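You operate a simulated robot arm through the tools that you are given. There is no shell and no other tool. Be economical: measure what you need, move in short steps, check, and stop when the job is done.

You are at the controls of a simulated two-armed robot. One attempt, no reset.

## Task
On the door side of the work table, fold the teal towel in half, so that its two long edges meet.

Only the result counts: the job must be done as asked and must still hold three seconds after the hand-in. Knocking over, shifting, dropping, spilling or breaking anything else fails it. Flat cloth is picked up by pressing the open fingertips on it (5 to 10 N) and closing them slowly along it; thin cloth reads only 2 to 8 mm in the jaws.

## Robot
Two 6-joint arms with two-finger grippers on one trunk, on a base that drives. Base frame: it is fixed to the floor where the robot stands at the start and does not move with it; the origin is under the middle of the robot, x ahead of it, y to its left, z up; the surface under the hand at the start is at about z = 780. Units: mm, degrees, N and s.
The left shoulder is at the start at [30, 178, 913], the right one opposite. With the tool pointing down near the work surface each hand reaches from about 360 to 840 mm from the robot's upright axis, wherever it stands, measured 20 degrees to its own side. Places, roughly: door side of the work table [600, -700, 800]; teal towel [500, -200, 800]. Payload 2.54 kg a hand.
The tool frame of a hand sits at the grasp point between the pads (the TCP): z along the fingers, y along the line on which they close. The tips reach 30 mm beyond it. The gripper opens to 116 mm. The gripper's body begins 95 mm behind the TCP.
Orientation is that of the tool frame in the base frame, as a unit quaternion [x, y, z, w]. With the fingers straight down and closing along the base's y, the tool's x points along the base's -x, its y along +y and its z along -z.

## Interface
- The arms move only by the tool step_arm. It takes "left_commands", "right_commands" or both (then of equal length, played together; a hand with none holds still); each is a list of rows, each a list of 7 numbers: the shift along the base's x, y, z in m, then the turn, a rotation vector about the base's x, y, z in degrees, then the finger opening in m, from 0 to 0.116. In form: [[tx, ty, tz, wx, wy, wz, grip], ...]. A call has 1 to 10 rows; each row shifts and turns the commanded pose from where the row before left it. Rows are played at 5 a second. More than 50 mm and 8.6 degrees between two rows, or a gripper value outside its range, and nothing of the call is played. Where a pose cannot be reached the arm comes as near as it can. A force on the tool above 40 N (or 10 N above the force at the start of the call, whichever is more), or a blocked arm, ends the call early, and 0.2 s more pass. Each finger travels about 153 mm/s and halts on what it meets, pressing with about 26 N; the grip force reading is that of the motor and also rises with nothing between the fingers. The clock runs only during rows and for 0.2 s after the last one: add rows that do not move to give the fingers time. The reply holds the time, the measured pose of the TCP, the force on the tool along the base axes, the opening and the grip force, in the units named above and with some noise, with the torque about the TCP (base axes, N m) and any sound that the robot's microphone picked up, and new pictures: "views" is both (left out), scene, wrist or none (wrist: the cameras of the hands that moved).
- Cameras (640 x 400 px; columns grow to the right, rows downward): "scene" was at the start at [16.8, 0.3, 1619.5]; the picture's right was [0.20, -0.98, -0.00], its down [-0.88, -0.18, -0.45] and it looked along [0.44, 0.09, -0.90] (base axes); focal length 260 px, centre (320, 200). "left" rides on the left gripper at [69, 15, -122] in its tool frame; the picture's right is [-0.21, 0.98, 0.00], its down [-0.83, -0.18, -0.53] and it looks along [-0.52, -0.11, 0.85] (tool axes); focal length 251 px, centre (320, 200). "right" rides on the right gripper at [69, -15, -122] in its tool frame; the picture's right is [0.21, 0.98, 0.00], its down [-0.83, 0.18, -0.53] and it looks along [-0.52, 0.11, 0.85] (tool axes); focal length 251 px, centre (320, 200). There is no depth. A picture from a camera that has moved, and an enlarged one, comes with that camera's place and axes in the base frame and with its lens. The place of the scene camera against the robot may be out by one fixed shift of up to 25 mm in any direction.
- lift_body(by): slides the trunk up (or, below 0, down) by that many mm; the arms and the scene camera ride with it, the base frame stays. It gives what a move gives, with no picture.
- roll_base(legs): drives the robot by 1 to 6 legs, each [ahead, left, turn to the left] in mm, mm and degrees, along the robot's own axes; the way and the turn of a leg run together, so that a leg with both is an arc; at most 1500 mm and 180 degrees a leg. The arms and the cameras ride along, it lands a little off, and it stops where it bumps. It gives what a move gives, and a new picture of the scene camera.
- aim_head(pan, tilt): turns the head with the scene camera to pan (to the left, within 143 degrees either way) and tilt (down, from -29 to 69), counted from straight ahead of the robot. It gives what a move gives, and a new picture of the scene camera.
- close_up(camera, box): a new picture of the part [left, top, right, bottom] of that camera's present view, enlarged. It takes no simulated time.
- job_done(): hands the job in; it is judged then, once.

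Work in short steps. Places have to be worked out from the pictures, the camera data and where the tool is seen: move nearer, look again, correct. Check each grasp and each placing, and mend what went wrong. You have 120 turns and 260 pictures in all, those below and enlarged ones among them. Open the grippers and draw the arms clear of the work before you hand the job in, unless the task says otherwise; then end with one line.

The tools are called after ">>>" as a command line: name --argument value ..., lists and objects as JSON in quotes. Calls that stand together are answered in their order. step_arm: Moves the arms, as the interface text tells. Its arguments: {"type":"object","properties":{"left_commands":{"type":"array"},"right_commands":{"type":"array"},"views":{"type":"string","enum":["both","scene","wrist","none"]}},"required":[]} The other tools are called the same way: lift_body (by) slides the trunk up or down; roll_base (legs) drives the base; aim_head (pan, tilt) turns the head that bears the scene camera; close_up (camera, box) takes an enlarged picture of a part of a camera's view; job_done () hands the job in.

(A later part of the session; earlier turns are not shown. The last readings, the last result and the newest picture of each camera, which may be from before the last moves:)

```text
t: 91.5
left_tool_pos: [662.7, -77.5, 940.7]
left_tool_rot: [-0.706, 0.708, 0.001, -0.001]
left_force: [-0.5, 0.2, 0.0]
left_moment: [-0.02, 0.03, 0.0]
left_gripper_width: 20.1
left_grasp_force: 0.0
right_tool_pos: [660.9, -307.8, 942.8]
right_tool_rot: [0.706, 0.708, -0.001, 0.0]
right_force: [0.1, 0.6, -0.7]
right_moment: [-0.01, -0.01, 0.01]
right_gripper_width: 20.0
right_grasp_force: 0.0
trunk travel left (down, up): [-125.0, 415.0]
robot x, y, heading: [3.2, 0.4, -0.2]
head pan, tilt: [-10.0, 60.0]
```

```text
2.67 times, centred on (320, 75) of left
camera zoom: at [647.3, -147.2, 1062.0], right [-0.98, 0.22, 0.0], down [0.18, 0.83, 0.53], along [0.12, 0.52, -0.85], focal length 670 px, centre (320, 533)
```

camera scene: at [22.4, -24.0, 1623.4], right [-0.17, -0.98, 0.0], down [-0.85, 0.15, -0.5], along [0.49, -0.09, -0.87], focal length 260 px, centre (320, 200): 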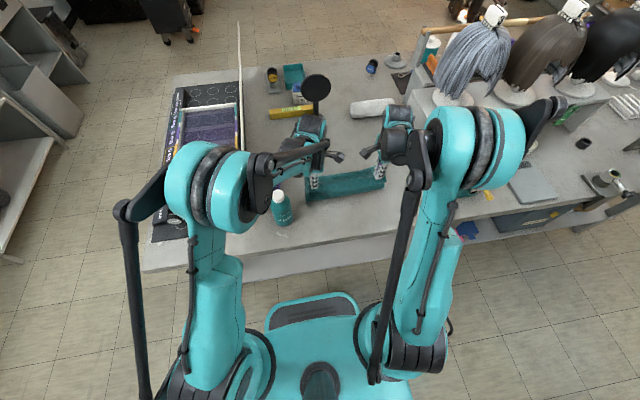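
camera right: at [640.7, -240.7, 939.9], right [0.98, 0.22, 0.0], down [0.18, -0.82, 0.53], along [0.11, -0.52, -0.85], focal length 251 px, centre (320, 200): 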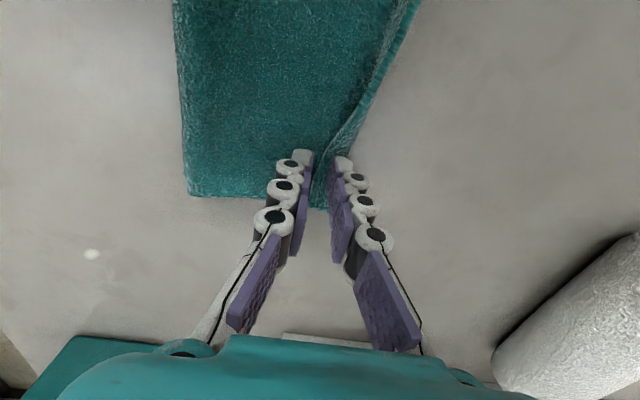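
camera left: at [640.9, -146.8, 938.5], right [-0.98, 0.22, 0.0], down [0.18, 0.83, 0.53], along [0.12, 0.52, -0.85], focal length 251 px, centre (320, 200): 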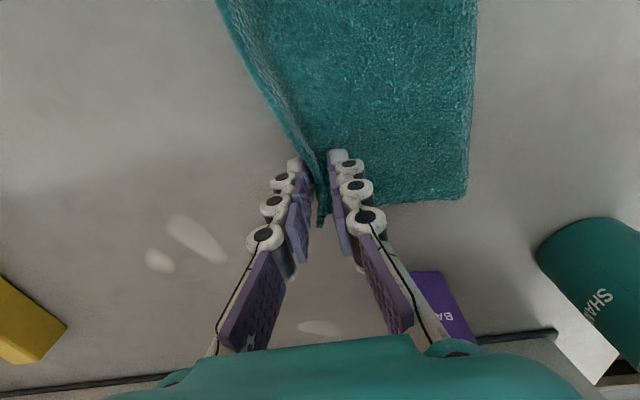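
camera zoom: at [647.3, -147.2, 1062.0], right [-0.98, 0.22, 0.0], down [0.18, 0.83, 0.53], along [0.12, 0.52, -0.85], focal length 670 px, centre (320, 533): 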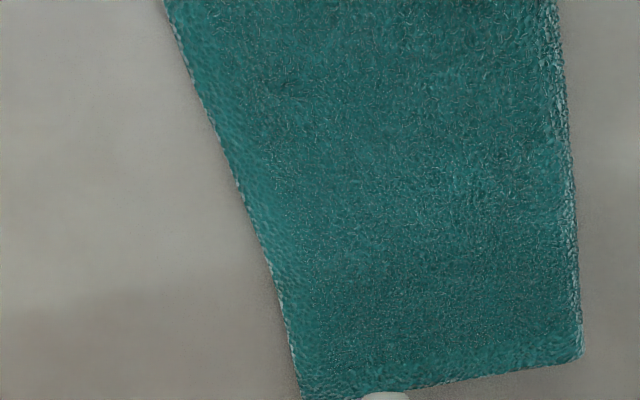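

The hem has flipped flat. The fold now runs from the crease (≈566) to the top edge (≈679–689), overhanging the lower edge (≈667–673) by about 12–16 mm. Gripping the top layer from above now has the right orientation, so I'll pinch only the top layer near its edge, arch it back slightly to roll the crease toward me, and set it down flush.

>>> step_arm --left_commands '[[-0.009, 0, -0.04, 0, 0, 0, 0.018], [-0.008, 0, -0.04, 0, 0, 0, 0.018], [0, 0, -0.035, 0, 0, 0, 0.018], [0, 0, -0.008, 0, 0, 0, 0.018], [0, 0, -0.003, 0, 0, 0, 0.018], [0, 0, -0.001, 0, 0, 0, 0.018], [0, 0, 0, 0, 0, 0, 0.018]]' --right_commands '[[-0.005, 0, -0.04, 0, 0, 0, 0.018], [-0.004, 0, -0.04, 0, 0, 0, 0.018], [0, 0, -0.037, 0, 0, 0, 0.018], [0, 0, -0.008, 0, 0, 0, 0.018], [0, 0, -0.003, 0, 0, 0, 0.018], [0, 0, -0.001, 0, 0, 0, 0.018], [0, 0, 0, 0, 0, 0, 0.018]]' --views "wrist"

```text
t: 93.2
left_tool_pos: [644.4, -79.2, 814.8]
left_tool_rot: [-0.706, 0.708, -0.001, 0.0]
left_force: [1.4, -0.3, 5.4]
left_moment: [-0.07, -0.03, 0.04]
left_gripper_width: 17.4
left_grasp_force: 0.1
right_tool_pos: [652.5, -309.2, 815.2]
right_tool_rot: [0.706, 0.708, 0.0, 0.001]
right_force: [0.2, -1.2, 9.6]
right_moment: [-0.04, -0.02, -0.01]
right_gripper_width: 17.9
right_grasp_force: 0.0
trunk travel left (down, up): [-125.0, 415.0]
robot x, y, heading: [-2.1, 1.0, -0.1]
head pan, tilt: [-10.0, 60.0]
camera right: at [636.3, -240.5, 937.1], right [0.98, 0.22, 0.0], down [0.18, -0.82, 0.53], along [0.12, -0.52, -0.85], focal length 251 px, centre (320, 200)
camera left: at [629.0, -146.6, 937.0], right [-0.98, 0.22, 0.0], down [0.18, 0.83, 0.53], along [0.12, 0.52, -0.85], focal length 251 px, centre (320, 200)
```

right: 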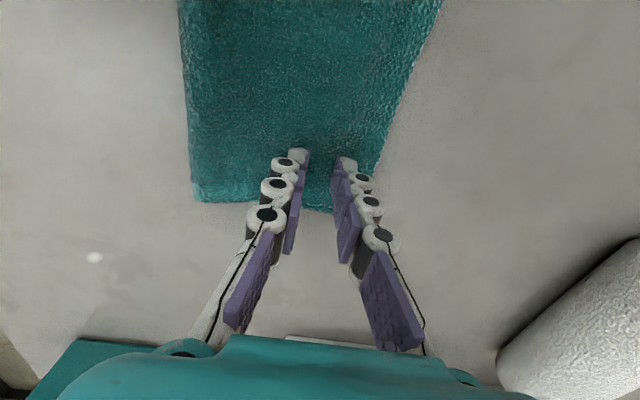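
left: 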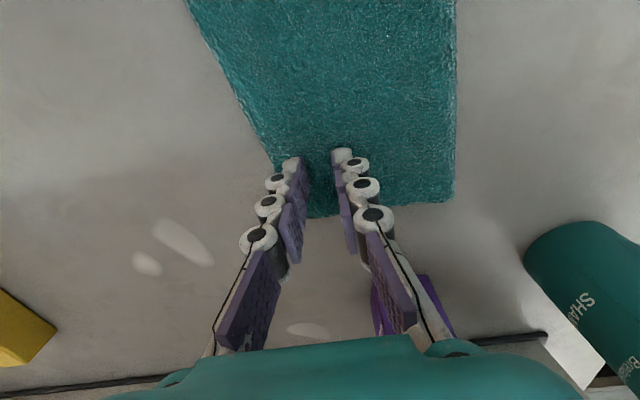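

Good contact (5–10 N) with both fingers on the folded stack. I'll close slowly and lift 10 mm to see what is held.

>>> step_arm --left_commands '[[0, 0, -0.0005, 0, 0, 0, 0.015], [0, 0, 0, 0, 0, 0, 0.012], [0, 0, 0, 0, 0, 0, 0.009], [0, 0, 0, 0, 0, 0, 0.006], [0, 0, 0, 0, 0, 0, 0.003], [0, 0, 0, 0, 0, 0, 0], [0, 0, 0, 0, 0, 0, 0], [0, 0, 0.01, 0, 0, 0, 0], [0, 0, 0.01, 0, 0, 0, 0], [0, 0, 0, 0, 0, 0, 0]]' --right_commands '[[0, 0, 0, 0, 0, 0, 0.015], [0, 0, 0, 0, 0, 0, 0.012], [0, 0, 0, 0, 0, 0, 0.009], [0, 0, 0, 0, 0, 0, 0.006], [0, 0, 0, 0, 0, 0, 0.003], [0, 0, 0, 0, 0, 0, 0], [0, 0, 0, 0, 0, 0, 0], [0, 0, 0.01, 0, 0, 0, 0], [0, 0, 0.01, 0, 0, 0, 0], [0, 0, 0, 0, 0, 0, 0]]' --views "wrist"

```text
t: 95.3
left_tool_pos: [645.5, -76.9, 833.6]
left_tool_rot: [-0.706, 0.708, 0.0, 0.0]
left_force: [0.4, -0.1, -0.4]
left_moment: [0.0, -0.01, 0.01]
left_gripper_width: 2.8
left_grasp_force: 26.1
right_tool_pos: [652.9, -308.1, 833.5]
right_tool_rot: [0.706, 0.708, -0.001, 0.0]
right_force: [0.6, -0.4, -0.3]
right_moment: [-0.01, 0.01, -0.02]
right_gripper_width: 3.2
right_grasp_force: 26.0
trunk travel left (down, up): [-125.0, 415.0]
robot x, y, heading: [2.0, -3.5, -0.3]
head pan, tilt: [-10.0, 60.0]
camera right: at [637.6, -240.7, 955.7], right [0.98, 0.22, 0.0], down [0.18, -0.82, 0.53], along [0.11, -0.52, -0.85], focal length 251 px, centre (320, 200)
camera left: at [630.5, -146.5, 955.6], right [-0.98, 0.22, 0.0], down [0.18, 0.83, 0.53], along [0.12, 0.52, -0.85], focal length 251 px, centre (320, 200)
```

right: 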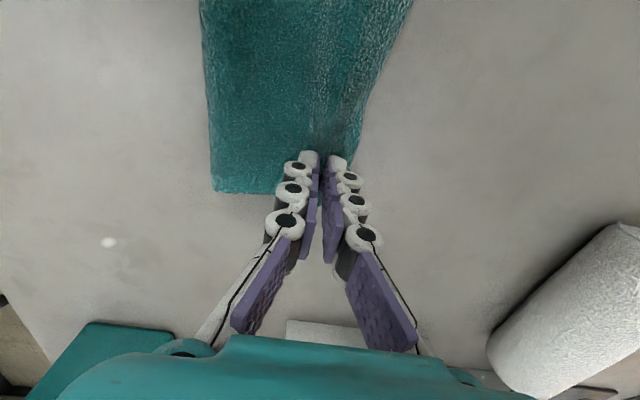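
left: 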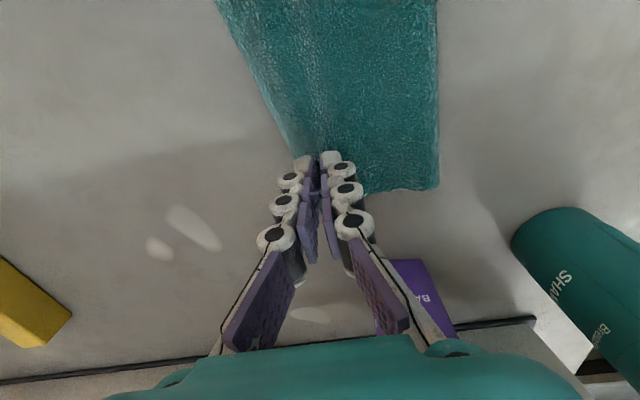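

Each jaw holds a single layer. I'll lift and carry back about 45 mm so the lower edge shows and the crease can roll toward me.

>>> step_arm --left_commands '[[-0.01, 0, 0.012, 0, 0, 0, 0], [-0.015, 0, 0.012, 0, 0, 0, 0], [-0.02, 0, 0.01, 0, 0, 0, 0], [0, 0, 0, 0, 0, 0, 0]]' --right_commands '[[-0.01, 0, 0.012, 0, 0, 0, 0], [-0.015, 0, 0.012, 0, 0, 0, 0], [-0.02, 0, 0.01, 0, 0, 0, 0], [0, 0, 0, 0, 0, 0, 0]]' --views "wrist"

>>> close_up --camera "scene" --box '[290, 130, 400, 199]'

```text
t: 96.3
left_tool_pos: [601.7, -77.5, 869.0]
left_tool_rot: [-0.706, 0.708, 0.0, -0.001]
left_force: [0.4, 0.4, 0.1]
left_moment: [-0.02, -0.02, 0.02]
left_gripper_width: 2.8
left_grasp_force: 26.3
right_tool_pos: [608.7, -308.7, 866.1]
right_tool_rot: [0.705, 0.709, -0.001, -0.001]
right_force: [0.6, 0.4, -1.0]
right_moment: [-0.01, -0.02, 0.02]
right_gripper_width: 3.4
right_grasp_force: 26.1
trunk travel left (down, up): [-125.0, 415.0]
robot x, y, heading: [2.9, -0.9, 0.0]
head pan, tilt: [-10.0, 60.0]
camera right: at [593.1, -240.6, 989.4], right [0.98, 0.22, 0.0], down [0.19, -0.82, 0.53], along [0.11, -0.52, -0.85], focal length 251 px, centre (320, 200)
camera left: at [585.9, -146.9, 989.5], right [-0.98, 0.22, 0.0], down [0.18, 0.83, 0.53], along [0.11, 0.52, -0.85], focal length 251 px, centre (320, 200)
```

right: 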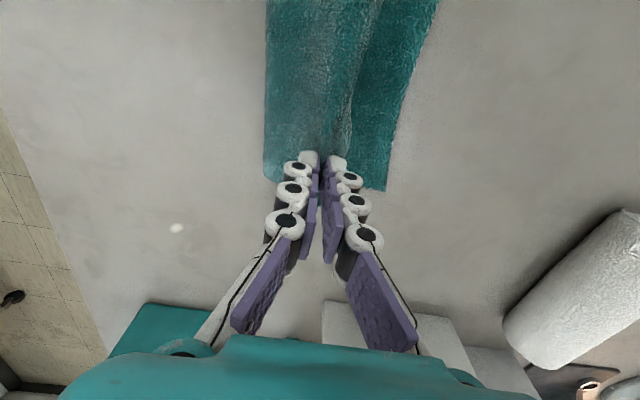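
left: 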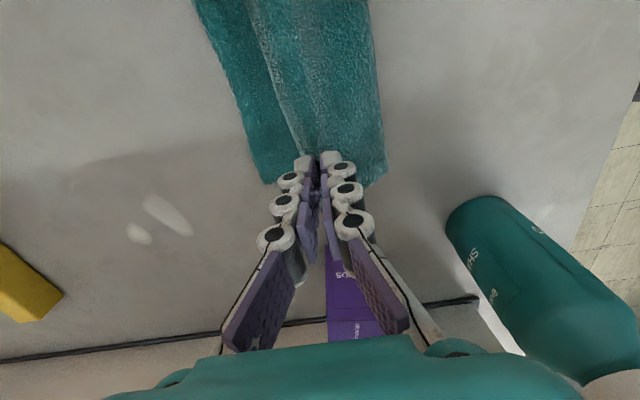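

```text
5.80 times, centred on (345, 164) of scene
camera zoom: at [22.6, -24.1, 1623.4], right [-0.17, -0.98, 0.0], down [-0.85, 0.15, -0.5], along [0.49, -0.09, -0.87], focal length 1505 px, centre (175, 406)
```

zoom: 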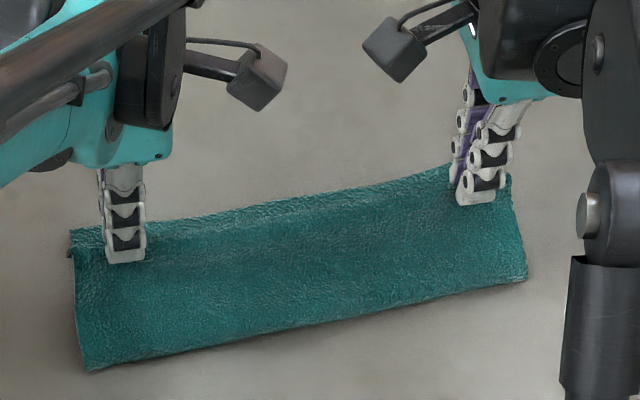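

The crease rolled back (lower layer now ≈108–113 wide) and the lower edge is at ≈661 left and 678 right. I'll set the held line down about 33 mm short of the lower edge: lower first, then forward.

>>> step_arm --left_commands '[[-0.002, 0, -0.013, 0, 0, 0, 0], [0, 0, -0.012, 0, 0, 0, 0], [0.007, 0, -0.009, 0, 0, 0, 0], [0.011, 0, -0.007, 0, 0, 0, 0], [0.01, 0, -0.006, 0, 0, 0, 0], [0, 0, -0.003, 0, 0, 0, 0], [0, 0, 0, 0, 0, 0, 0]]' --right_commands '[[-0.002, 0, -0.013, 0, 0, 0, 0], [0.002, 0, -0.01, 0, 0, 0, 0], [0.011, 0, -0.008, 0, 0, 0, 0], [0.013, 0, -0.007, 0, 0, 0, 0], [0.012, 0, -0.006, 0, 0, 0, 0], [0, 0, -0.003, 0, 0, 0, 0], [0, 0, 0, 0, 0, 0, 0]]' --views "wrist"

>>> close_up --camera "scene" --box '[290, 130, 400, 199]'

```text
t: 98.0
left_tool_pos: [626.4, -77.4, 818.2]
left_tool_rot: [-0.706, 0.709, 0.0, 0.0]
left_force: [0.0, -0.1, 2.2]
left_moment: [0.0, -0.04, -0.03]
left_gripper_width: 2.5
left_grasp_force: 26.3
right_tool_pos: [643.0, -307.8, 820.7]
right_tool_rot: [0.706, 0.708, -0.001, 0.0]
right_force: [0.8, -0.2, 1.8]
right_moment: [0.02, -0.07, 0.02]
right_gripper_width: 3.2
right_grasp_force: 25.9
trunk travel left (down, up): [-125.0, 415.0]
robot x, y, heading: [-1.7, 3.2, -0.1]
head pan, tilt: [-10.0, 60.0]
camera right: at [628.2, -240.3, 942.9], right [0.98, 0.22, 0.0], down [0.18, -0.82, 0.53], along [0.11, -0.52, -0.85], focal length 251 px, centre (320, 200)
camera left: at [611.2, -146.8, 940.1], right [-0.98, 0.22, 0.0], down [0.18, 0.83, 0.53], along [0.12, 0.52, -0.85], focal length 251 px, centre (320, 200)
```

right: 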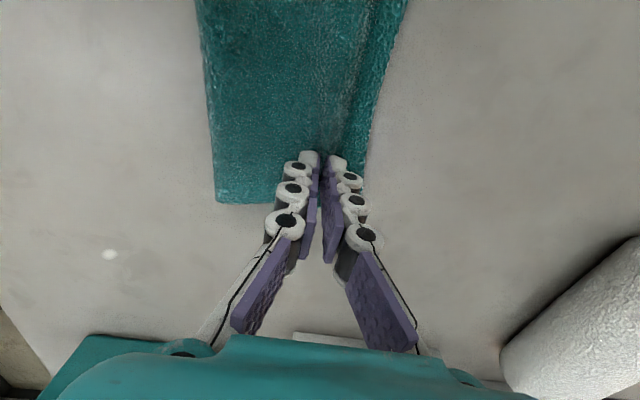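
left: 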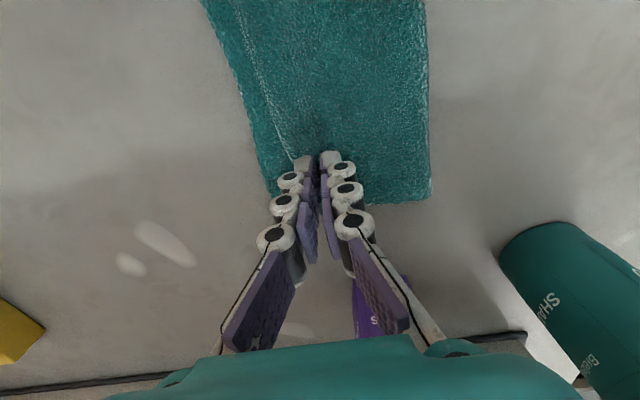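

```text
5.80 times, centred on (345, 164) of scene
camera zoom: at [21.0, -23.8, 1623.6], right [-0.17, -0.98, 0.0], down [-0.85, 0.15, -0.5], along [0.49, -0.09, -0.87], focal length 1505 px, centre (175, 406)
```

zoom: 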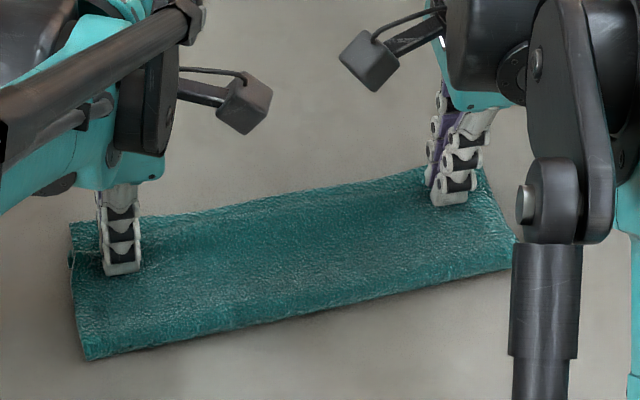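

The top layer is down close to the lower edge. I'll release gently and rise to measure.

>>> step_arm --left_commands '[[0, 0, -0.001, 0, 0, 0, 0.0], [0, 0, 0, 0, 0, 0, 0.008], [0, 0, 0, 0, 0, 0, 0.018], [0, 0, 0.004, 0, 0, 0, 0.026], [0, 0, 0.02, 0, 0, 0, 0.026], [0, 0, 0.04, 0, 0, 0, 0.026], [0, 0, 0.04, 0, 0, 0, 0.026], [0, 0, 0.03, 0, 0, 0, 0.026], [0, 0, 0, 0, 0, 0, 0.026]]' --right_commands '[[0, 0, -0.002, 0, 0, 0, 0.0], [0, 0, 0, 0, 0, 0, 0.008], [0, 0, 0, 0, 0, 0, 0.018], [0, 0, 0.004, 0, 0, 0, 0.026], [0, 0, 0.02, 0, 0, 0, 0.026], [0, 0, 0.04, 0, 0, 0, 0.026], [0, 0, 0.04, 0, 0, 0, 0.026], [0, 0, 0.03, 0, 0, 0, 0.026], [0, 0, 0, 0, 0, 0, 0.026]]' --views "none"

>>> close_up --camera "scene" --box '[290, 130, 400, 199]'

>>> close_up --camera "right" --box '[180, 0, 420, 150]'

>>> close_up --camera "left" --box '[200, 0, 440, 150]'

```text
t: 100.0
left_tool_pos: [627.8, -77.6, 950.5]
left_tool_rot: [-0.705, 0.709, 0.001, -0.001]
left_force: [0.2, 0.2, -0.1]
left_moment: [0.01, -0.01, 0.01]
left_gripper_width: 26.1
left_grasp_force: 0.1
right_tool_pos: [644.8, -310.0, 953.2]
right_tool_rot: [0.705, 0.709, 0.0, 0.0]
right_force: [0.5, 0.7, 0.1]
right_moment: [0.02, 0.02, 0.04]
right_gripper_width: 26.1
right_grasp_force: 0.1
trunk travel left (down, up): [-125.0, 415.0]
robot x, y, heading: [-2.5, -2.1, -0.3]
head pan, tilt: [-10.0, 60.0]
```

```text
5.80 times, centred on (345, 164) of scene
camera zoom: at [22.1, -24.1, 1623.4], right [-0.17, -0.98, 0.0], down [-0.85, 0.15, -0.5], along [0.49, -0.09, -0.87], focal length 1505 px, centre (175, 406)
```

zoom: 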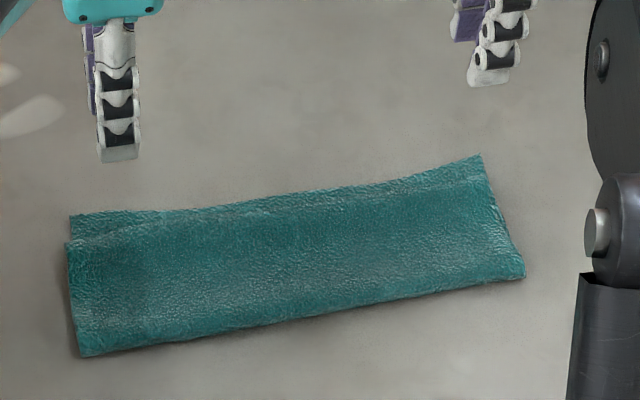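

```text
2.67 times, centred on (300, 75) of right
camera zoom: at [630.0, -240.8, 1074.9], right [0.98, 0.22, 0.0], down [0.19, -0.83, 0.53], along [0.11, -0.52, -0.85], focal length 670 px, centre (373, 533)
```

zoom: 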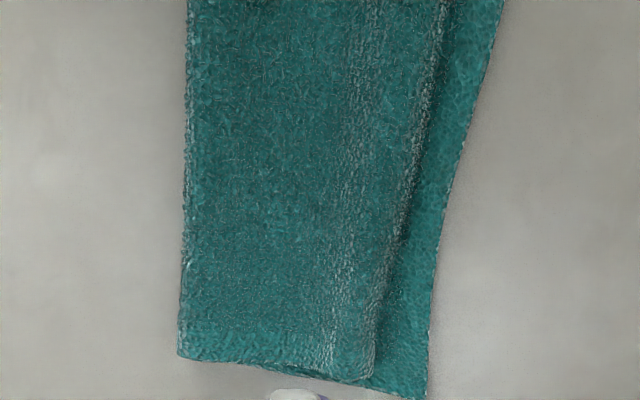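

```text
2.67 times, centred on (320, 75) of left
camera zoom: at [612.3, -147.5, 1072.9], right [-0.98, 0.22, 0.0], down [0.18, 0.83, 0.53], along [0.12, 0.52, -0.85], focal length 670 px, centre (320, 533)
```

zoom: 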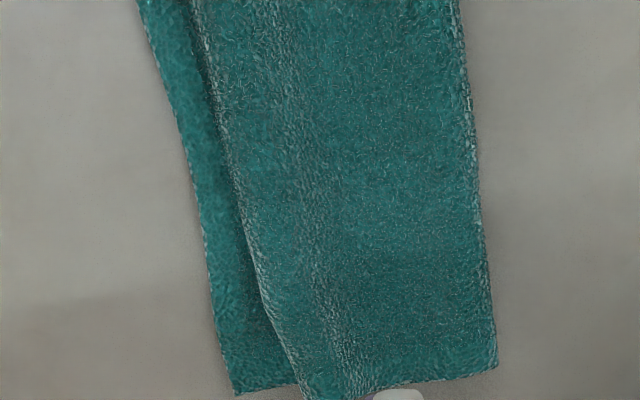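

The crease is now right (lower layer ≈111–116) but about 22 mm of the top edge tucked under when I set it down. I'll regrasp the top layer near its visible front, lift, tilt the fingers forward (45°) so the edge points forward, and set it down again. First: approach with a −3° tilt.

>>> step_arm --left_commands '[[0.002, 0, -0.04, 0, -3, 0, 0.018], [0, 0, -0.04, 0, 0, 0, 0.018], [0, 0, -0.04, 0, 0, 0, 0.018], [0, 0, -0.009, 0, 0, 0, 0.018], [0, 0, -0.003, 0, 0, 0, 0.018], [0, 0, -0.001, 0, 0, 0, 0.018], [0, 0, 0, 0, 0, 0, 0.018]]' --right_commands '[[-0.008, 0, -0.04, 0, -3, 0, 0.018], [-0.007, 0, -0.04, 0, 0, 0, 0.018], [0, 0, -0.04, 0, 0, 0, 0.018], [0, 0, -0.012, 0, 0, 0, 0.018], [0, 0, -0.003, 0, 0, 0, 0.018], [0, 0, -0.001, 0, 0, 0, 0.018], [0, 0, 0, 0, 0, 0, 0.018]]' --views "wrist"

```text
t: 101.5
left_tool_pos: [628.9, -77.3, 818.3]
left_tool_rot: [-0.705, 0.708, -0.019, 0.02]
left_force: [1.4, -0.6, 1.8]
left_moment: [-0.03, -0.04, 0.0]
left_gripper_width: 17.7
left_grasp_force: 0.1
right_tool_pos: [629.3, -309.7, 816.4]
right_tool_rot: [0.706, 0.708, 0.017, 0.019]
right_force: [1.2, -0.2, 6.7]
right_moment: [-0.03, -0.06, -0.01]
right_gripper_width: 17.7
right_grasp_force: 0.0
trunk travel left (down, up): [-125.0, 415.0]
robot x, y, heading: [2.1, -0.3, 0.2]
head pan, tilt: [-10.0, 60.0]
camera right: at [607.1, -240.8, 938.3], right [0.97, 0.22, 0.05], down [0.16, -0.82, 0.54], along [0.16, -0.52, -0.84], focal length 251 px, centre (320, 200)
camera left: at [606.7, -146.4, 938.9], right [-0.97, 0.22, -0.05], down [0.16, 0.83, 0.54], along [0.16, 0.52, -0.84], focal length 251 px, centre (320, 200)
```

right: 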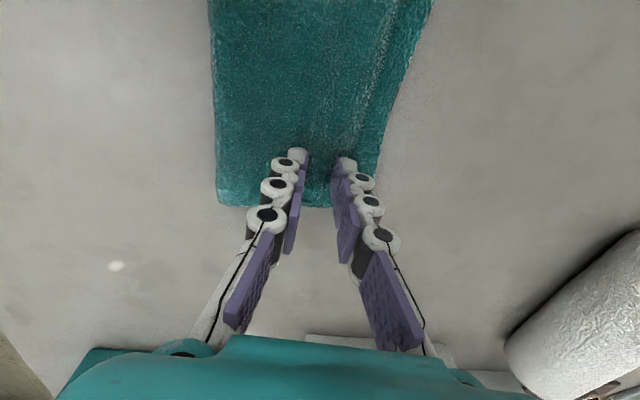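
left: 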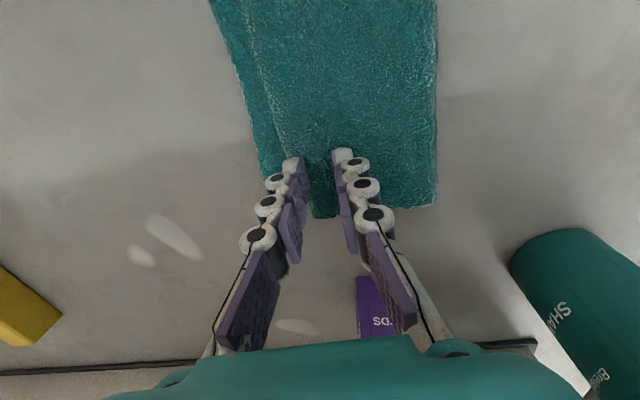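

Contact is light on the left and good on the right. I'll press the left slightly more, close slowly and lift 20 mm.

>>> step_arm --left_commands '[[0, 0, -0.0015, 0, 0, 0, 0.018], [0, 0, -0.0005, 0, 0, 0, 0.015], [0, 0, 0, 0, 0, 0, 0.012], [0, 0, 0, 0, 0, 0, 0.009], [0, 0, 0, 0, 0, 0, 0.006], [0, 0, 0, 0, 0, 0, 0.003], [0, 0, 0, 0, 0, 0, 0], [0, 0, 0, 0, 0, 0, 0], [0, 0, 0.01, 0, 0, 0, 0], [0, 0, 0.01, 0, 0, 0, 0]]' --right_commands '[[0, 0, 0, 0, 0, 0, 0.018], [0, 0, -0.0005, 0, 0, 0, 0.015], [0, 0, 0, 0, 0, 0, 0.012], [0, 0, 0, 0, 0, 0, 0.009], [0, 0, 0, 0, 0, 0, 0.006], [0, 0, 0, 0, 0, 0, 0.003], [0, 0, 0, 0, 0, 0, 0], [0, 0, 0, 0, 0, 0, 0], [0, 0, 0.01, 0, 0, 0, 0], [0, 0, 0.01, 0, 0, 0, 0]]' --views "wrist"

```text
t: 103.8
left_tool_pos: [629.8, -77.8, 837.2]
left_tool_rot: [-0.706, 0.708, -0.019, 0.018]
left_force: [-0.1, 0.0, 0.2]
left_moment: [0.0, -0.01, 0.03]
left_gripper_width: 3.2
left_grasp_force: 26.1
right_tool_pos: [629.1, -308.6, 835.6]
right_tool_rot: [0.706, 0.708, 0.018, 0.017]
right_force: [0.1, 0.5, 0.2]
right_moment: [0.0, 0.0, 0.0]
right_gripper_width: 3.4
right_grasp_force: 26.1
trunk travel left (down, up): [-125.0, 415.0]
robot x, y, heading: [-1.7, -1.9, 0.1]
head pan, tilt: [-10.0, 60.0]
camera right: at [607.1, -240.9, 957.4], right [0.97, 0.22, 0.05], down [0.16, -0.82, 0.54], along [0.16, -0.52, -0.84], focal length 251 px, centre (320, 200)
camera left: at [606.9, -147.0, 957.2], right [-0.97, 0.22, -0.05], down [0.16, 0.83, 0.54], along [0.16, 0.52, -0.84], focal length 251 px, centre (320, 200)
```

right: 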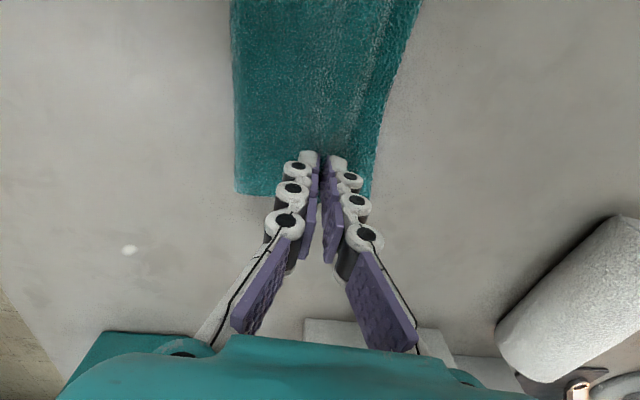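
left: 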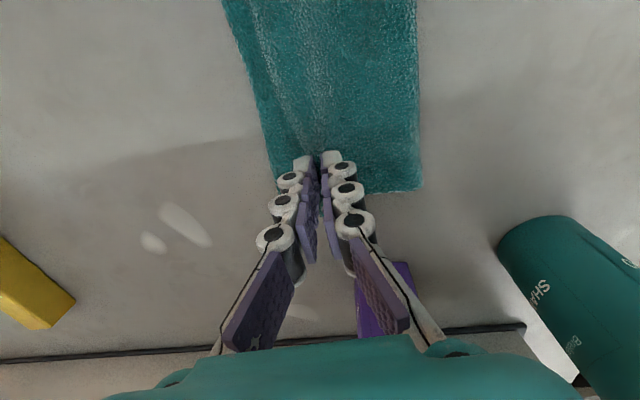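

Both hold the top layer. I'll lift along the arc and tilt the fingers forward to about −45°.

>>> step_arm --left_commands '[[-0.005, 0, 0.012, 0, 0, 0, 0], [-0.006, 0, 0.012, 0, 0, 0, 0], [-0.006, 0, 0.01, 0, 0, 0, 0], [-0.003, 0, -0.001, 0, -7, 0, 0], [-0.003, 0, -0.001, 0, -7, 0, 0], [-0.003, 0, -0.001, 0, -7, 0, 0], [-0.003, 0, -0.002, 0, -7, 0, 0], [-0.003, 0, -0.002, 0, -7, 0, 0], [-0.003, 0, -0.002, 0, -7, 0, 0], [0, 0, 0, 0, 0, 0, 0]]' --right_commands '[[-0.005, 0, 0.012, 0, 0, 0, 0], [-0.006, 0, 0.012, 0, 0, 0, 0], [-0.006, 0, 0.01, 0, 0, 0, 0], [-0.003, 0, -0.001, 0, -7, 0, 0], [-0.003, 0, -0.001, 0, -7, 0, 0], [-0.003, 0, -0.001, 0, -7, 0, 0], [-0.003, 0, -0.002, 0, -7, 0, 0], [-0.003, 0, -0.002, 0, -7, 0, 0], [-0.003, 0, -0.002, 0, -7, 0, 0], [0, 0, 0, 0, 0, 0, 0]]' --views "both"

>>> close_up --camera "scene" --box '[290, 130, 400, 199]'

```text
t: 106.0
left_tool_pos: [593.6, -78.2, 861.5]
left_tool_rot: [-0.652, 0.654, -0.271, 0.271]
left_force: [-1.1, -0.2, -0.7]
left_moment: [-0.04, 0.06, -0.02]
left_gripper_width: 3.2
left_grasp_force: 27.2
right_tool_pos: [593.8, -307.9, 861.2]
right_tool_rot: [0.652, 0.654, 0.27, 0.271]
right_force: [0.2, 0.2, -0.4]
right_moment: [0.0, 0.03, 0.01]
right_gripper_width: 3.1
right_grasp_force: 26.6
trunk travel left (down, up): [-125.0, 415.0]
robot x, y, heading: [2.1, -3.7, -0.0]
head pan, tilt: [-10.0, 60.0]
camera scene: at [21.3, -23.6, 1623.5], right [-0.17, -0.98, 0.0], down [-0.85, 0.15, -0.5], along [0.49, -0.09, -0.87], focal length 260 px, centre (320, 200)
camera right: at [496.5, -240.8, 936.9], right [0.69, 0.22, 0.69], down [-0.25, -0.82, 0.51], along [0.68, -0.52, -0.52], focal length 251 px, centre (320, 200)
camera left: at [496.2, -146.9, 936.5], right [-0.69, 0.22, -0.69], down [-0.25, 0.83, 0.51], along [0.68, 0.52, -0.52], focal length 251 px, centre (320, 200)
```

scene: 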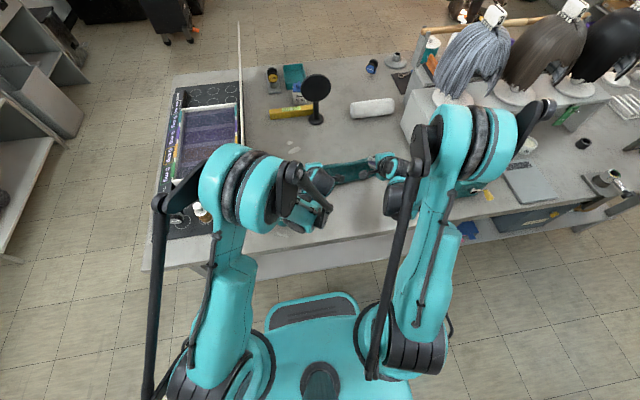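
right: 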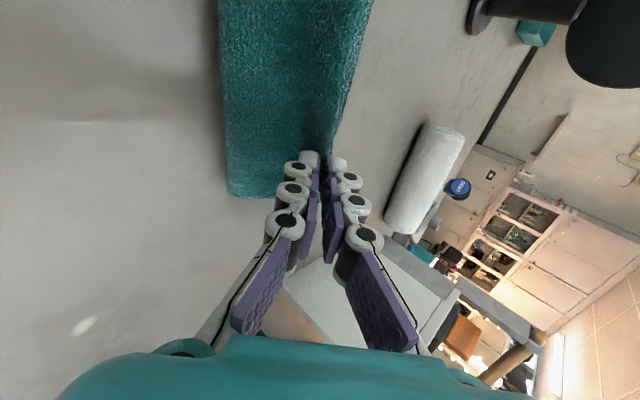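
left: 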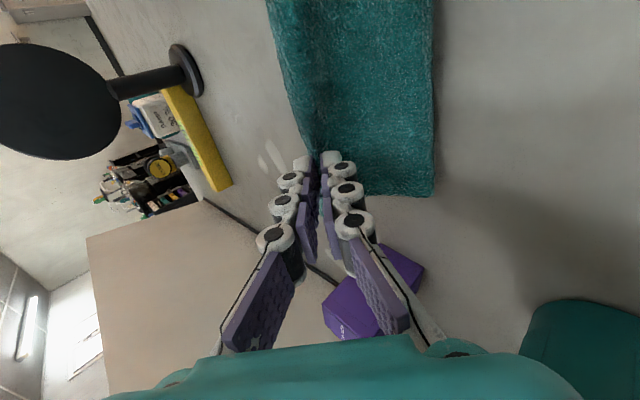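

```text
5.80 times, centred on (345, 164) of scene
camera zoom: at [21.3, -23.6, 1623.5], right [-0.17, -0.98, 0.0], down [-0.85, 0.15, -0.5], along [0.49, -0.09, -0.87], focal length 1505 px, centre (175, 406)
```

zoom: 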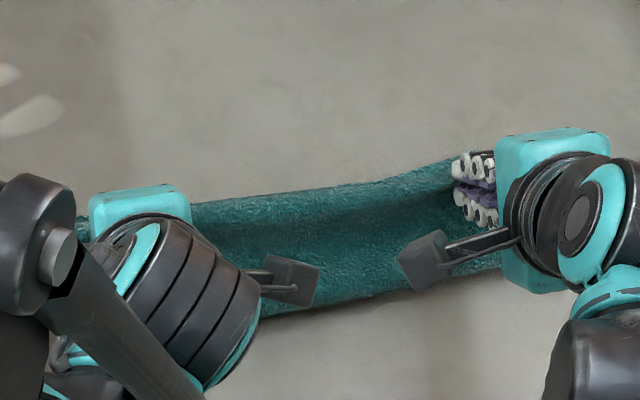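

The tilt works. I'll lower: first down and slightly back, then forward a little to the landing line.

>>> step_arm --left_commands '[[-0.006, 0, -0.008, 0, 0, 0, 0], [-0.004, 0, -0.01, 0, 0, 0, 0], [0.004, 0, -0.01, 0, 0, 0, 0], [0.008, 0, -0.008, 0, 0, 0, 0], [0.008, 0, -0.004, 0, 0, 0, 0], [0.006, 0, -0.002, 0, 0, 0, 0], [0, 0, 0, 0, 0, 0, 0]]' --right_commands '[[-0.006, 0, -0.008, 0, 0, 0, 0], [-0.004, 0, -0.01, 0, 0, 0, 0], [0.004, 0, -0.01, 0, 0, 0, 0], [0.008, 0, -0.008, 0, 0, 0, 0], [0.008, 0, -0.004, 0, 0, 0, 0], [0.006, 0, -0.002, 0, 0, 0, 0], [0, 0, 0, 0, 0, 0, 0]]' --views "wrist"

>>> close_up --camera "scene" --box '[290, 130, 400, 199]'

```text
t: 107.5
left_tool_pos: [610.5, -76.8, 819.3]
left_tool_rot: [-0.652, 0.654, -0.271, 0.271]
left_force: [-0.8, -0.7, 0.7]
left_moment: [0.0, 0.03, 0.01]
left_gripper_width: 2.8
left_grasp_force: 25.4
right_tool_pos: [619.4, -312.1, 828.4]
right_tool_rot: [0.653, 0.654, 0.269, 0.271]
right_force: [0.2, 0.3, 0.3]
right_moment: [-0.02, 0.06, 0.01]
right_gripper_width: 3.2
right_grasp_force: 27.6
right hand out of reach, approached as far as the arm can: row 2, 3
trunk travel left (down, up): [-125.0, 415.0]
robot x, y, heading: [3.3, -1.5, -0.2]
head pan, tilt: [-10.0, 60.0]
camera right: at [521.7, -243.3, 904.8], right [0.69, 0.22, 0.69], down [-0.25, -0.82, 0.51], along [0.68, -0.52, -0.52], focal length 251 px, centre (320, 200)
camera left: at [512.8, -146.5, 894.2], right [-0.69, 0.22, -0.69], down [-0.25, 0.83, 0.51], along [0.68, 0.52, -0.52], focal length 251 px, centre (320, 200)
```

right: 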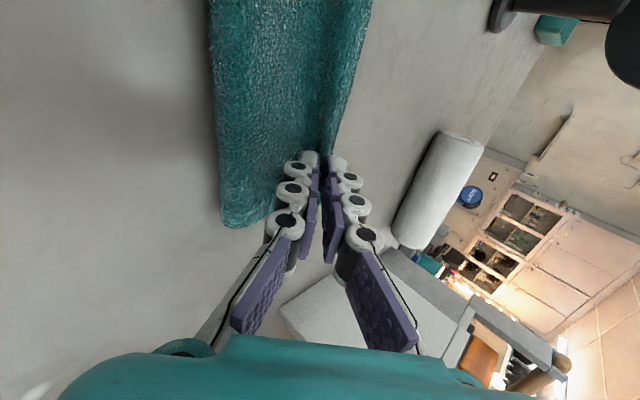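
left: 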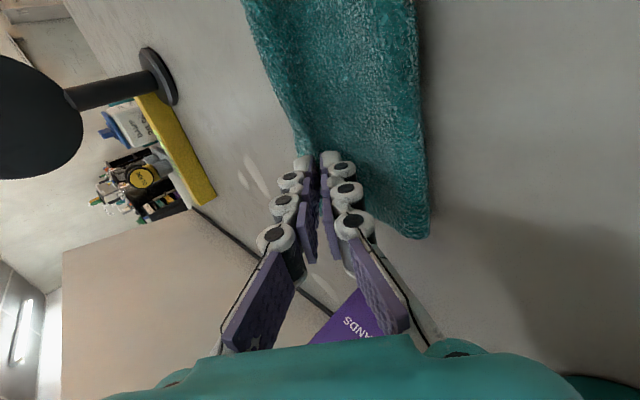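

```text
5.80 times, centred on (345, 164) of scene
camera zoom: at [21.2, -23.9, 1623.5], right [-0.17, -0.98, 0.0], down [-0.85, 0.15, -0.5], along [0.49, -0.09, -0.87], focal length 1505 px, centre (175, 406)
```

zoom: 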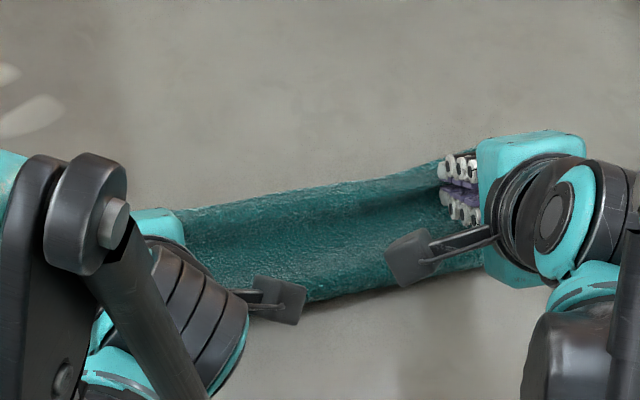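

The right hand briefly hit a reach limit but is near its target. I'll lower it 9 mm and both a bit more, then look closely before releasing.

>>> step_arm --left_commands '[[0, 0, -0.002, 0, 0, 0, 0], [0, 0, -0.002, 0, 0, 0, 0], [0, 0, 0, 0, 0, 0, 0]]' --right_commands '[[0, 0, -0.007, 0, 0, 0, 0], [0, 0, -0.006, 0, 0, 0, 0], [0, 0, 0, 0, 0, 0, 0]]' --views "none"

>>> close_up --camera "right" --box '[180, 0, 420, 150]'

>>> close_up --camera "left" --box '[200, 0, 440, 150]'

```text
t: 108.3
left_tool_pos: [608.9, -77.9, 815.5]
left_tool_rot: [-0.653, 0.654, -0.271, 0.27]
left_force: [-0.5, -0.7, 2.7]
left_moment: [-0.03, 0.01, -0.04]
left_gripper_width: 2.8
left_grasp_force: 24.9
right_tool_pos: [621.0, -312.5, 818.1]
right_tool_rot: [0.653, 0.655, 0.268, 0.27]
right_force: [0.3, 1.4, 0.7]
right_moment: [0.04, 0.03, 0.03]
right_gripper_width: 2.7
right_grasp_force: 26.4
right hand out of reach, approached as far as the arm can: row 2
trunk travel left (down, up): [-125.0, 415.0]
robot x, y, heading: [-1.9, -2.5, 0.1]
head pan, tilt: [-10.0, 60.0]
```

```text
2.67 times, centred on (300, 75) of right
camera zoom: at [524.5, -244.7, 895.1], right [0.69, 0.22, 0.69], down [-0.24, -0.83, 0.51], along [0.68, -0.52, -0.52], focal length 670 px, centre (373, 533)
```

zoom: 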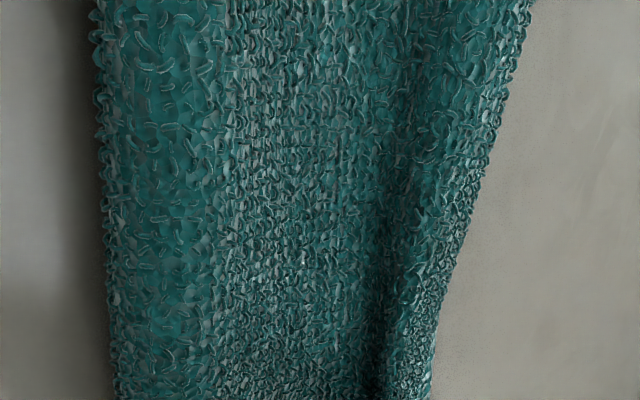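

```text
2.67 times, centred on (320, 75) of left
camera zoom: at [512.4, -146.7, 890.3], right [-0.69, 0.22, -0.69], down [-0.25, 0.83, 0.51], along [0.68, 0.52, -0.52], focal length 670 px, centre (320, 533)
```

zoom: 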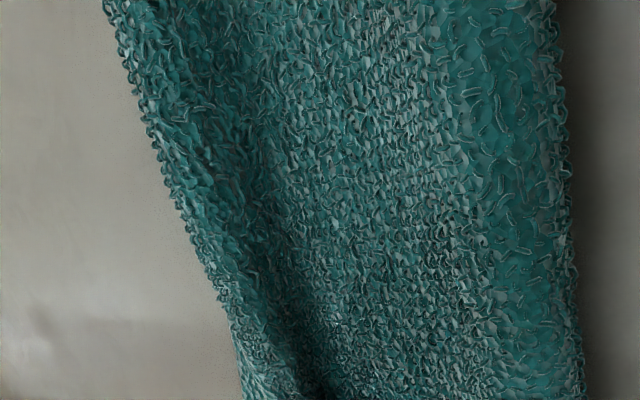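

I can't tell whether the edge is free or still tucked. I'll release while rising and view from above.

>>> step_arm --left_commands '[[0, 0, 0.002, 0, 0, 0, 0.006], [0, 0, 0.003, 0, 0, 0, 0.012], [-0.002, 0, 0.006, 0, 0, 0, 0.018], [-0.01, 0, 0.02, 0, 7, 0, 0.02], [-0.005, 0, 0.03, 0, 8, 0, 0.02], [0, 0, 0.04, 0, 8, 0, 0.02], [0, 0, 0.03, 0, 8, 0, 0.02], [0, 0, 0.02, 0, 8, 0, 0.02], [0, 0, 0, 0, 6, 0, 0.02], [0, 0, 0, 0, 0, 0, 0.02]]' --right_commands '[[0, 0, 0.002, 0, 0, 0, 0.006], [0, 0, 0.003, 0, 0, 0, 0.012], [-0.002, 0, 0.006, 0, 0, 0, 0.018], [-0.01, 0, 0.02, 0, 7, 0, 0.02], [-0.005, 0, 0.03, 0, 8, 0, 0.02], [0, 0, 0.04, 0, 8, 0, 0.02], [0, 0, 0.03, 0, 8, 0, 0.02], [0, 0, 0.02, 0, 8, 0, 0.02], [0, 0, 0, 0, 6, 0, 0.02], [0, 0, 0, 0, 0, 0, 0.02]]' --views "none"

>>> close_up --camera "scene" --box '[290, 130, 400, 199]'

>>> close_up --camera "right" --box '[180, 0, 500, 200]'

>>> close_up --camera "left" --box '[140, 0, 460, 200]'

```text
t: 110.5
left_tool_pos: [592.7, -77.3, 966.1]
left_tool_rot: [-0.706, 0.709, 0.001, -0.001]
left_force: [0.4, 0.1, -0.1]
left_moment: [0.01, -0.02, 0.0]
left_gripper_width: 19.9
left_grasp_force: 0.0
right_tool_pos: [603.7, -312.1, 970.1]
right_tool_rot: [0.705, 0.709, -0.002, 0.0]
right_force: [0.6, -0.1, 0.1]
right_moment: [-0.04, 0.0, 0.05]
right_gripper_width: 19.8
right_grasp_force: 0.1
trunk travel left (down, up): [-125.0, 415.0]
robot x, y, heading: [-3.7, -1.6, -0.0]
head pan, tilt: [-10.0, 60.0]
```

```text
5.80 times, centred on (345, 164) of scene
camera zoom: at [20.2, -23.6, 1623.5], right [-0.17, -0.98, 0.0], down [-0.85, 0.15, -0.5], along [0.49, -0.09, -0.87], focal length 1505 px, centre (175, 406)
```

zoom: 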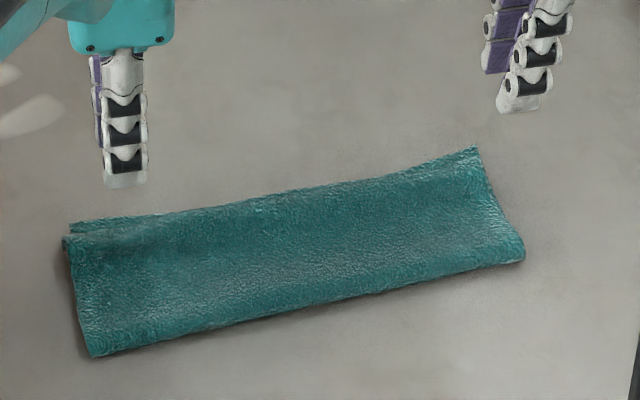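

```text
2.00 times, centred on (340, 100) of right
camera zoom: at [588.3, -244.7, 1093.1], right [0.98, 0.22, 0.0], down [0.19, -0.82, 0.53], along [0.11, -0.52, -0.85], focal length 503 px, centre (280, 400)
```

zoom: 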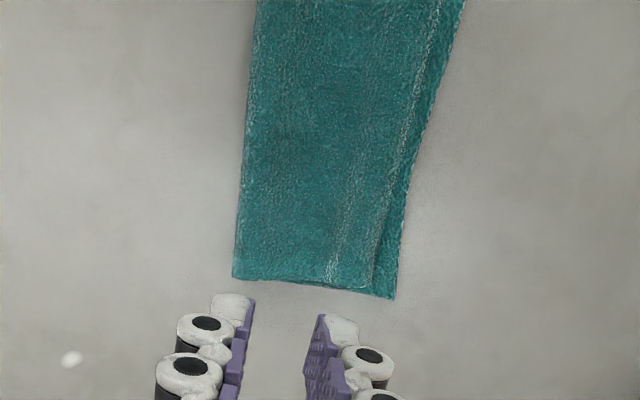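

```text
2.00 times, centred on (300, 100) of left
camera zoom: at [576.3, -146.6, 1088.4], right [-0.98, 0.22, 0.0], down [0.18, 0.83, 0.53], along [0.12, 0.52, -0.85], focal length 503 px, centre (360, 400)
```

zoom: 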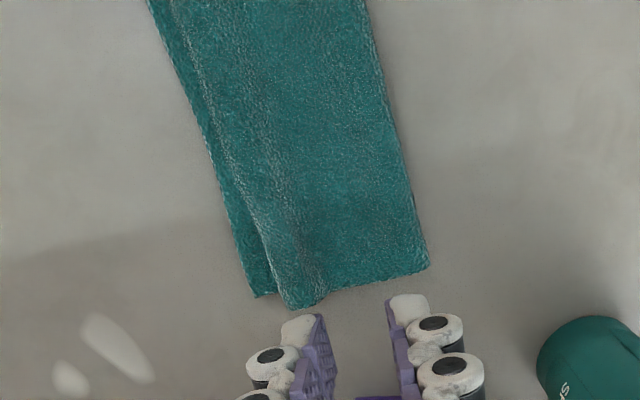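

The edge is still tucked (≈22 mm) because I moved forward at low height. I'll repeat the lift with tilt, but lower it only straight down and back. The right arm was near its inner reach limit, so I'll first drive the base back 100 mm for margin.

>>> roll_base --legs '[[-100, 0, 0]]'

```text
t: 111.7
left_tool_pos: [492.3, -76.8, 967.6]
left_tool_rot: [-0.706, 0.708, 0.0, 0.0]
left_force: [-0.5, -0.2, -0.1]
left_moment: [0.01, -0.07, 0.04]
left_gripper_width: 19.7
left_grasp_force: 0.0
right_tool_pos: [503.6, -313.3, 971.2]
right_tool_rot: [0.707, 0.708, -0.001, 0.0]
right_force: [0.1, -0.2, 0.2]
right_moment: [-0.01, -0.06, 0.0]
right_gripper_width: 19.5
right_grasp_force: 0.0
trunk travel left (down, up): [-125.0, 415.0]
robot x, y, heading: [-104.0, 1.1, -0.2]
head pan, tilt: [-10.0, 60.0]
camera scene: at [-79.9, -23.9, 1623.6], right [-0.17, -0.98, 0.0], down [-0.85, 0.15, -0.5], along [0.49, -0.09, -0.87], focal length 260 px, centre (320, 200)
```

scene: 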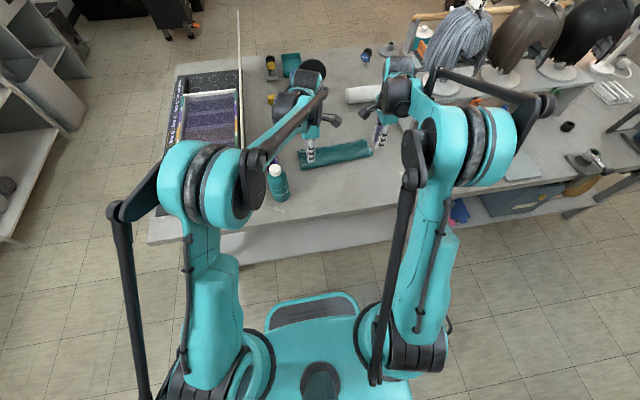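

Base moved back about 104 mm. I'll go to the grasp points again (left x≈630, right x≈648) and descend to contact.

>>> step_arm --left_commands '[[0.04, 0, 0, 0, 0, 0, 0.018], [0.04, 0, 0, 0, 0, 0, 0.018], [0.04, 0, -0.02, 0, 0, 0, 0.018], [0.018, 0, -0.04, 0, -3, 0, 0.018], [0, 0, -0.04, 0, 0, 0, 0.018], [0, 0, -0.04, 0, 0, 0, 0.018], [0, 0, -0.007, 0, 0, 0, 0.018], [0, 0, -0.003, 0, 0, 0, 0.018], [0, 0, 0, 0, 0, 0, 0.018]]' --right_commands '[[0.04, 0, 0, 0, 0, 0, 0.018], [0.04, 0, 0, 0, 0, 0, 0.018], [0.04, 0, -0.02, 0, 0, 0, 0.018], [0.025, 0, -0.04, 0, -3, 0, 0.018], [0, 0, -0.04, 0, 0, 0, 0.018], [0, 0, -0.04, 0, 0, 0, 0.018], [0, 0, -0.01, 0, 0, 0, 0.018], [0, 0, -0.003, 0, 0, 0, 0.018], [0, 0, 0, 0, 0, 0, 0.018]]' --views "wrist"

```text
t: 113.7
left_tool_pos: [631.2, -78.9, 817.4]
left_tool_rot: [-0.705, 0.708, -0.019, 0.019]
left_force: [0.4, -0.7, 3.8]
left_moment: [-0.03, -0.02, -0.01]
left_gripper_width: 17.8
left_grasp_force: 0.0
right_tool_pos: [648.9, -313.0, 817.9]
right_tool_rot: [0.706, 0.708, 0.017, 0.019]
right_force: [-1.0, -1.3, 4.2]
right_moment: [0.01, 0.02, 0.03]
right_gripper_width: 17.8
right_grasp_force: 0.0
trunk travel left (down, up): [-125.0, 415.0]
robot x, y, heading: [-98.8, -0.4, 0.2]
head pan, tilt: [-10.0, 60.0]
camera right: at [628.1, -245.4, 939.0], right [0.97, 0.22, 0.05], down [0.16, -0.82, 0.54], along [0.16, -0.52, -0.84], focal length 251 px, centre (320, 200)
camera left: at [608.7, -147.1, 937.2], right [-0.97, 0.22, -0.05], down [0.16, 0.83, 0.54], along [0.16, 0.52, -0.84], focal length 251 px, centre (320, 200)
```

right: 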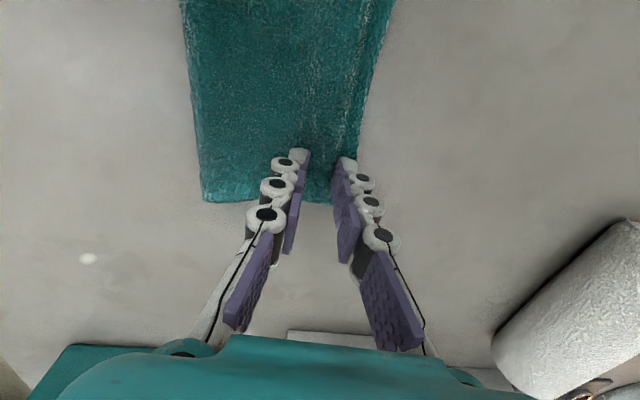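
left: 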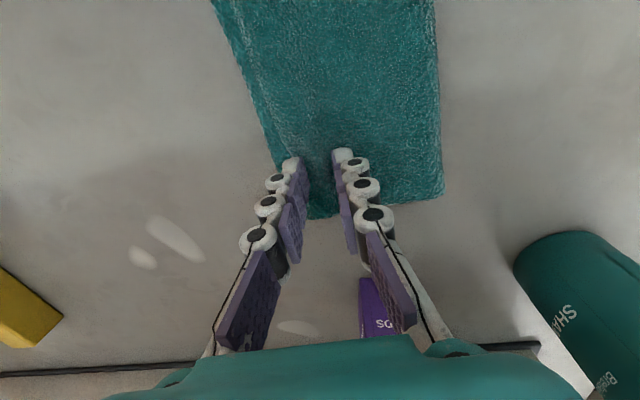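

I'll shift the right hand 5 mm back to stay on the top layer, then press and close both.

>>> step_arm --left_commands '[[0, 0, 0, 0, 0, 0, 0.018], [0, 0, -0.001, 0, 0, 0, 0.018], [0, 0, 0, 0, 0, 0, 0.014], [0, 0, 0, 0, 0, 0, 0.01], [0, 0, 0, 0, 0, 0, 0.006], [0, 0, 0, 0, 0, 0, 0.002], [0, 0, 0, 0, 0, 0, 0], [0, 0, 0, 0, 0, 0, 0], [0, 0, 0.01, 0, 0, 0, 0], [0, 0, 0.01, 0, 0, 0, 0]]' --right_commands '[[-0.005, 0, 0.003, 0, 0, 0, 0.018], [0, 0, -0.0045, 0, 0, 0, 0.018], [0, 0, 0, 0, 0, 0, 0.014], [0, 0, 0, 0, 0, 0, 0.01], [0, 0, 0, 0, 0, 0, 0.006], [0, 0, 0, 0, 0, 0, 0.002], [0, 0, 0, 0, 0, 0, 0], [0, 0, 0, 0, 0, 0, 0], [0, 0, 0.01, 0, 0, 0, 0], [0, 0, 0.01, 0, 0, 0, 0]]' --views "wrist"

```text
t: 115.9
left_tool_pos: [631.8, -77.7, 833.9]
left_tool_rot: [-0.705, 0.708, -0.018, 0.018]
left_force: [0.0, 0.6, 0.5]
left_moment: [-0.02, -0.03, -0.01]
left_gripper_width: 3.8
left_grasp_force: 25.7
right_tool_pos: [645.2, -312.7, 835.1]
right_tool_rot: [0.706, 0.708, 0.018, 0.018]
right_force: [-0.3, -0.6, -0.5]
right_moment: [0.04, -0.03, 0.02]
right_gripper_width: 3.3
right_grasp_force: 26.4
trunk travel left (down, up): [-125.0, 415.0]
robot x, y, heading: [-99.3, -2.1, -0.1]
head pan, tilt: [-10.0, 60.0]
camera right: at [623.0, -245.4, 956.8], right [0.97, 0.22, 0.05], down [0.16, -0.83, 0.54], along [0.16, -0.52, -0.84], focal length 251 px, centre (320, 200)
camera left: at [609.2, -147.1, 955.5], right [-0.97, 0.22, -0.05], down [0.16, 0.83, 0.54], along [0.16, 0.52, -0.84], focal length 251 px, centre (320, 200)
```

right: 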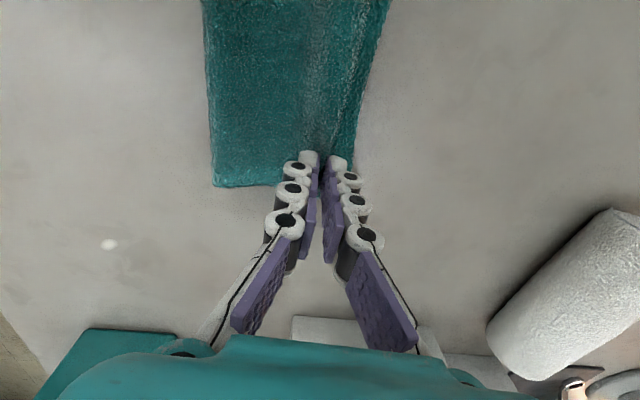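
left: 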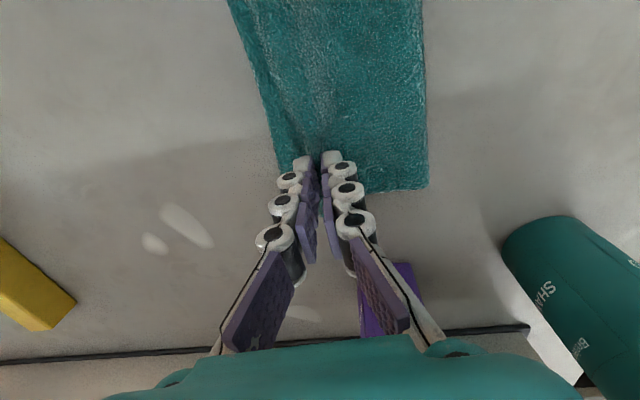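

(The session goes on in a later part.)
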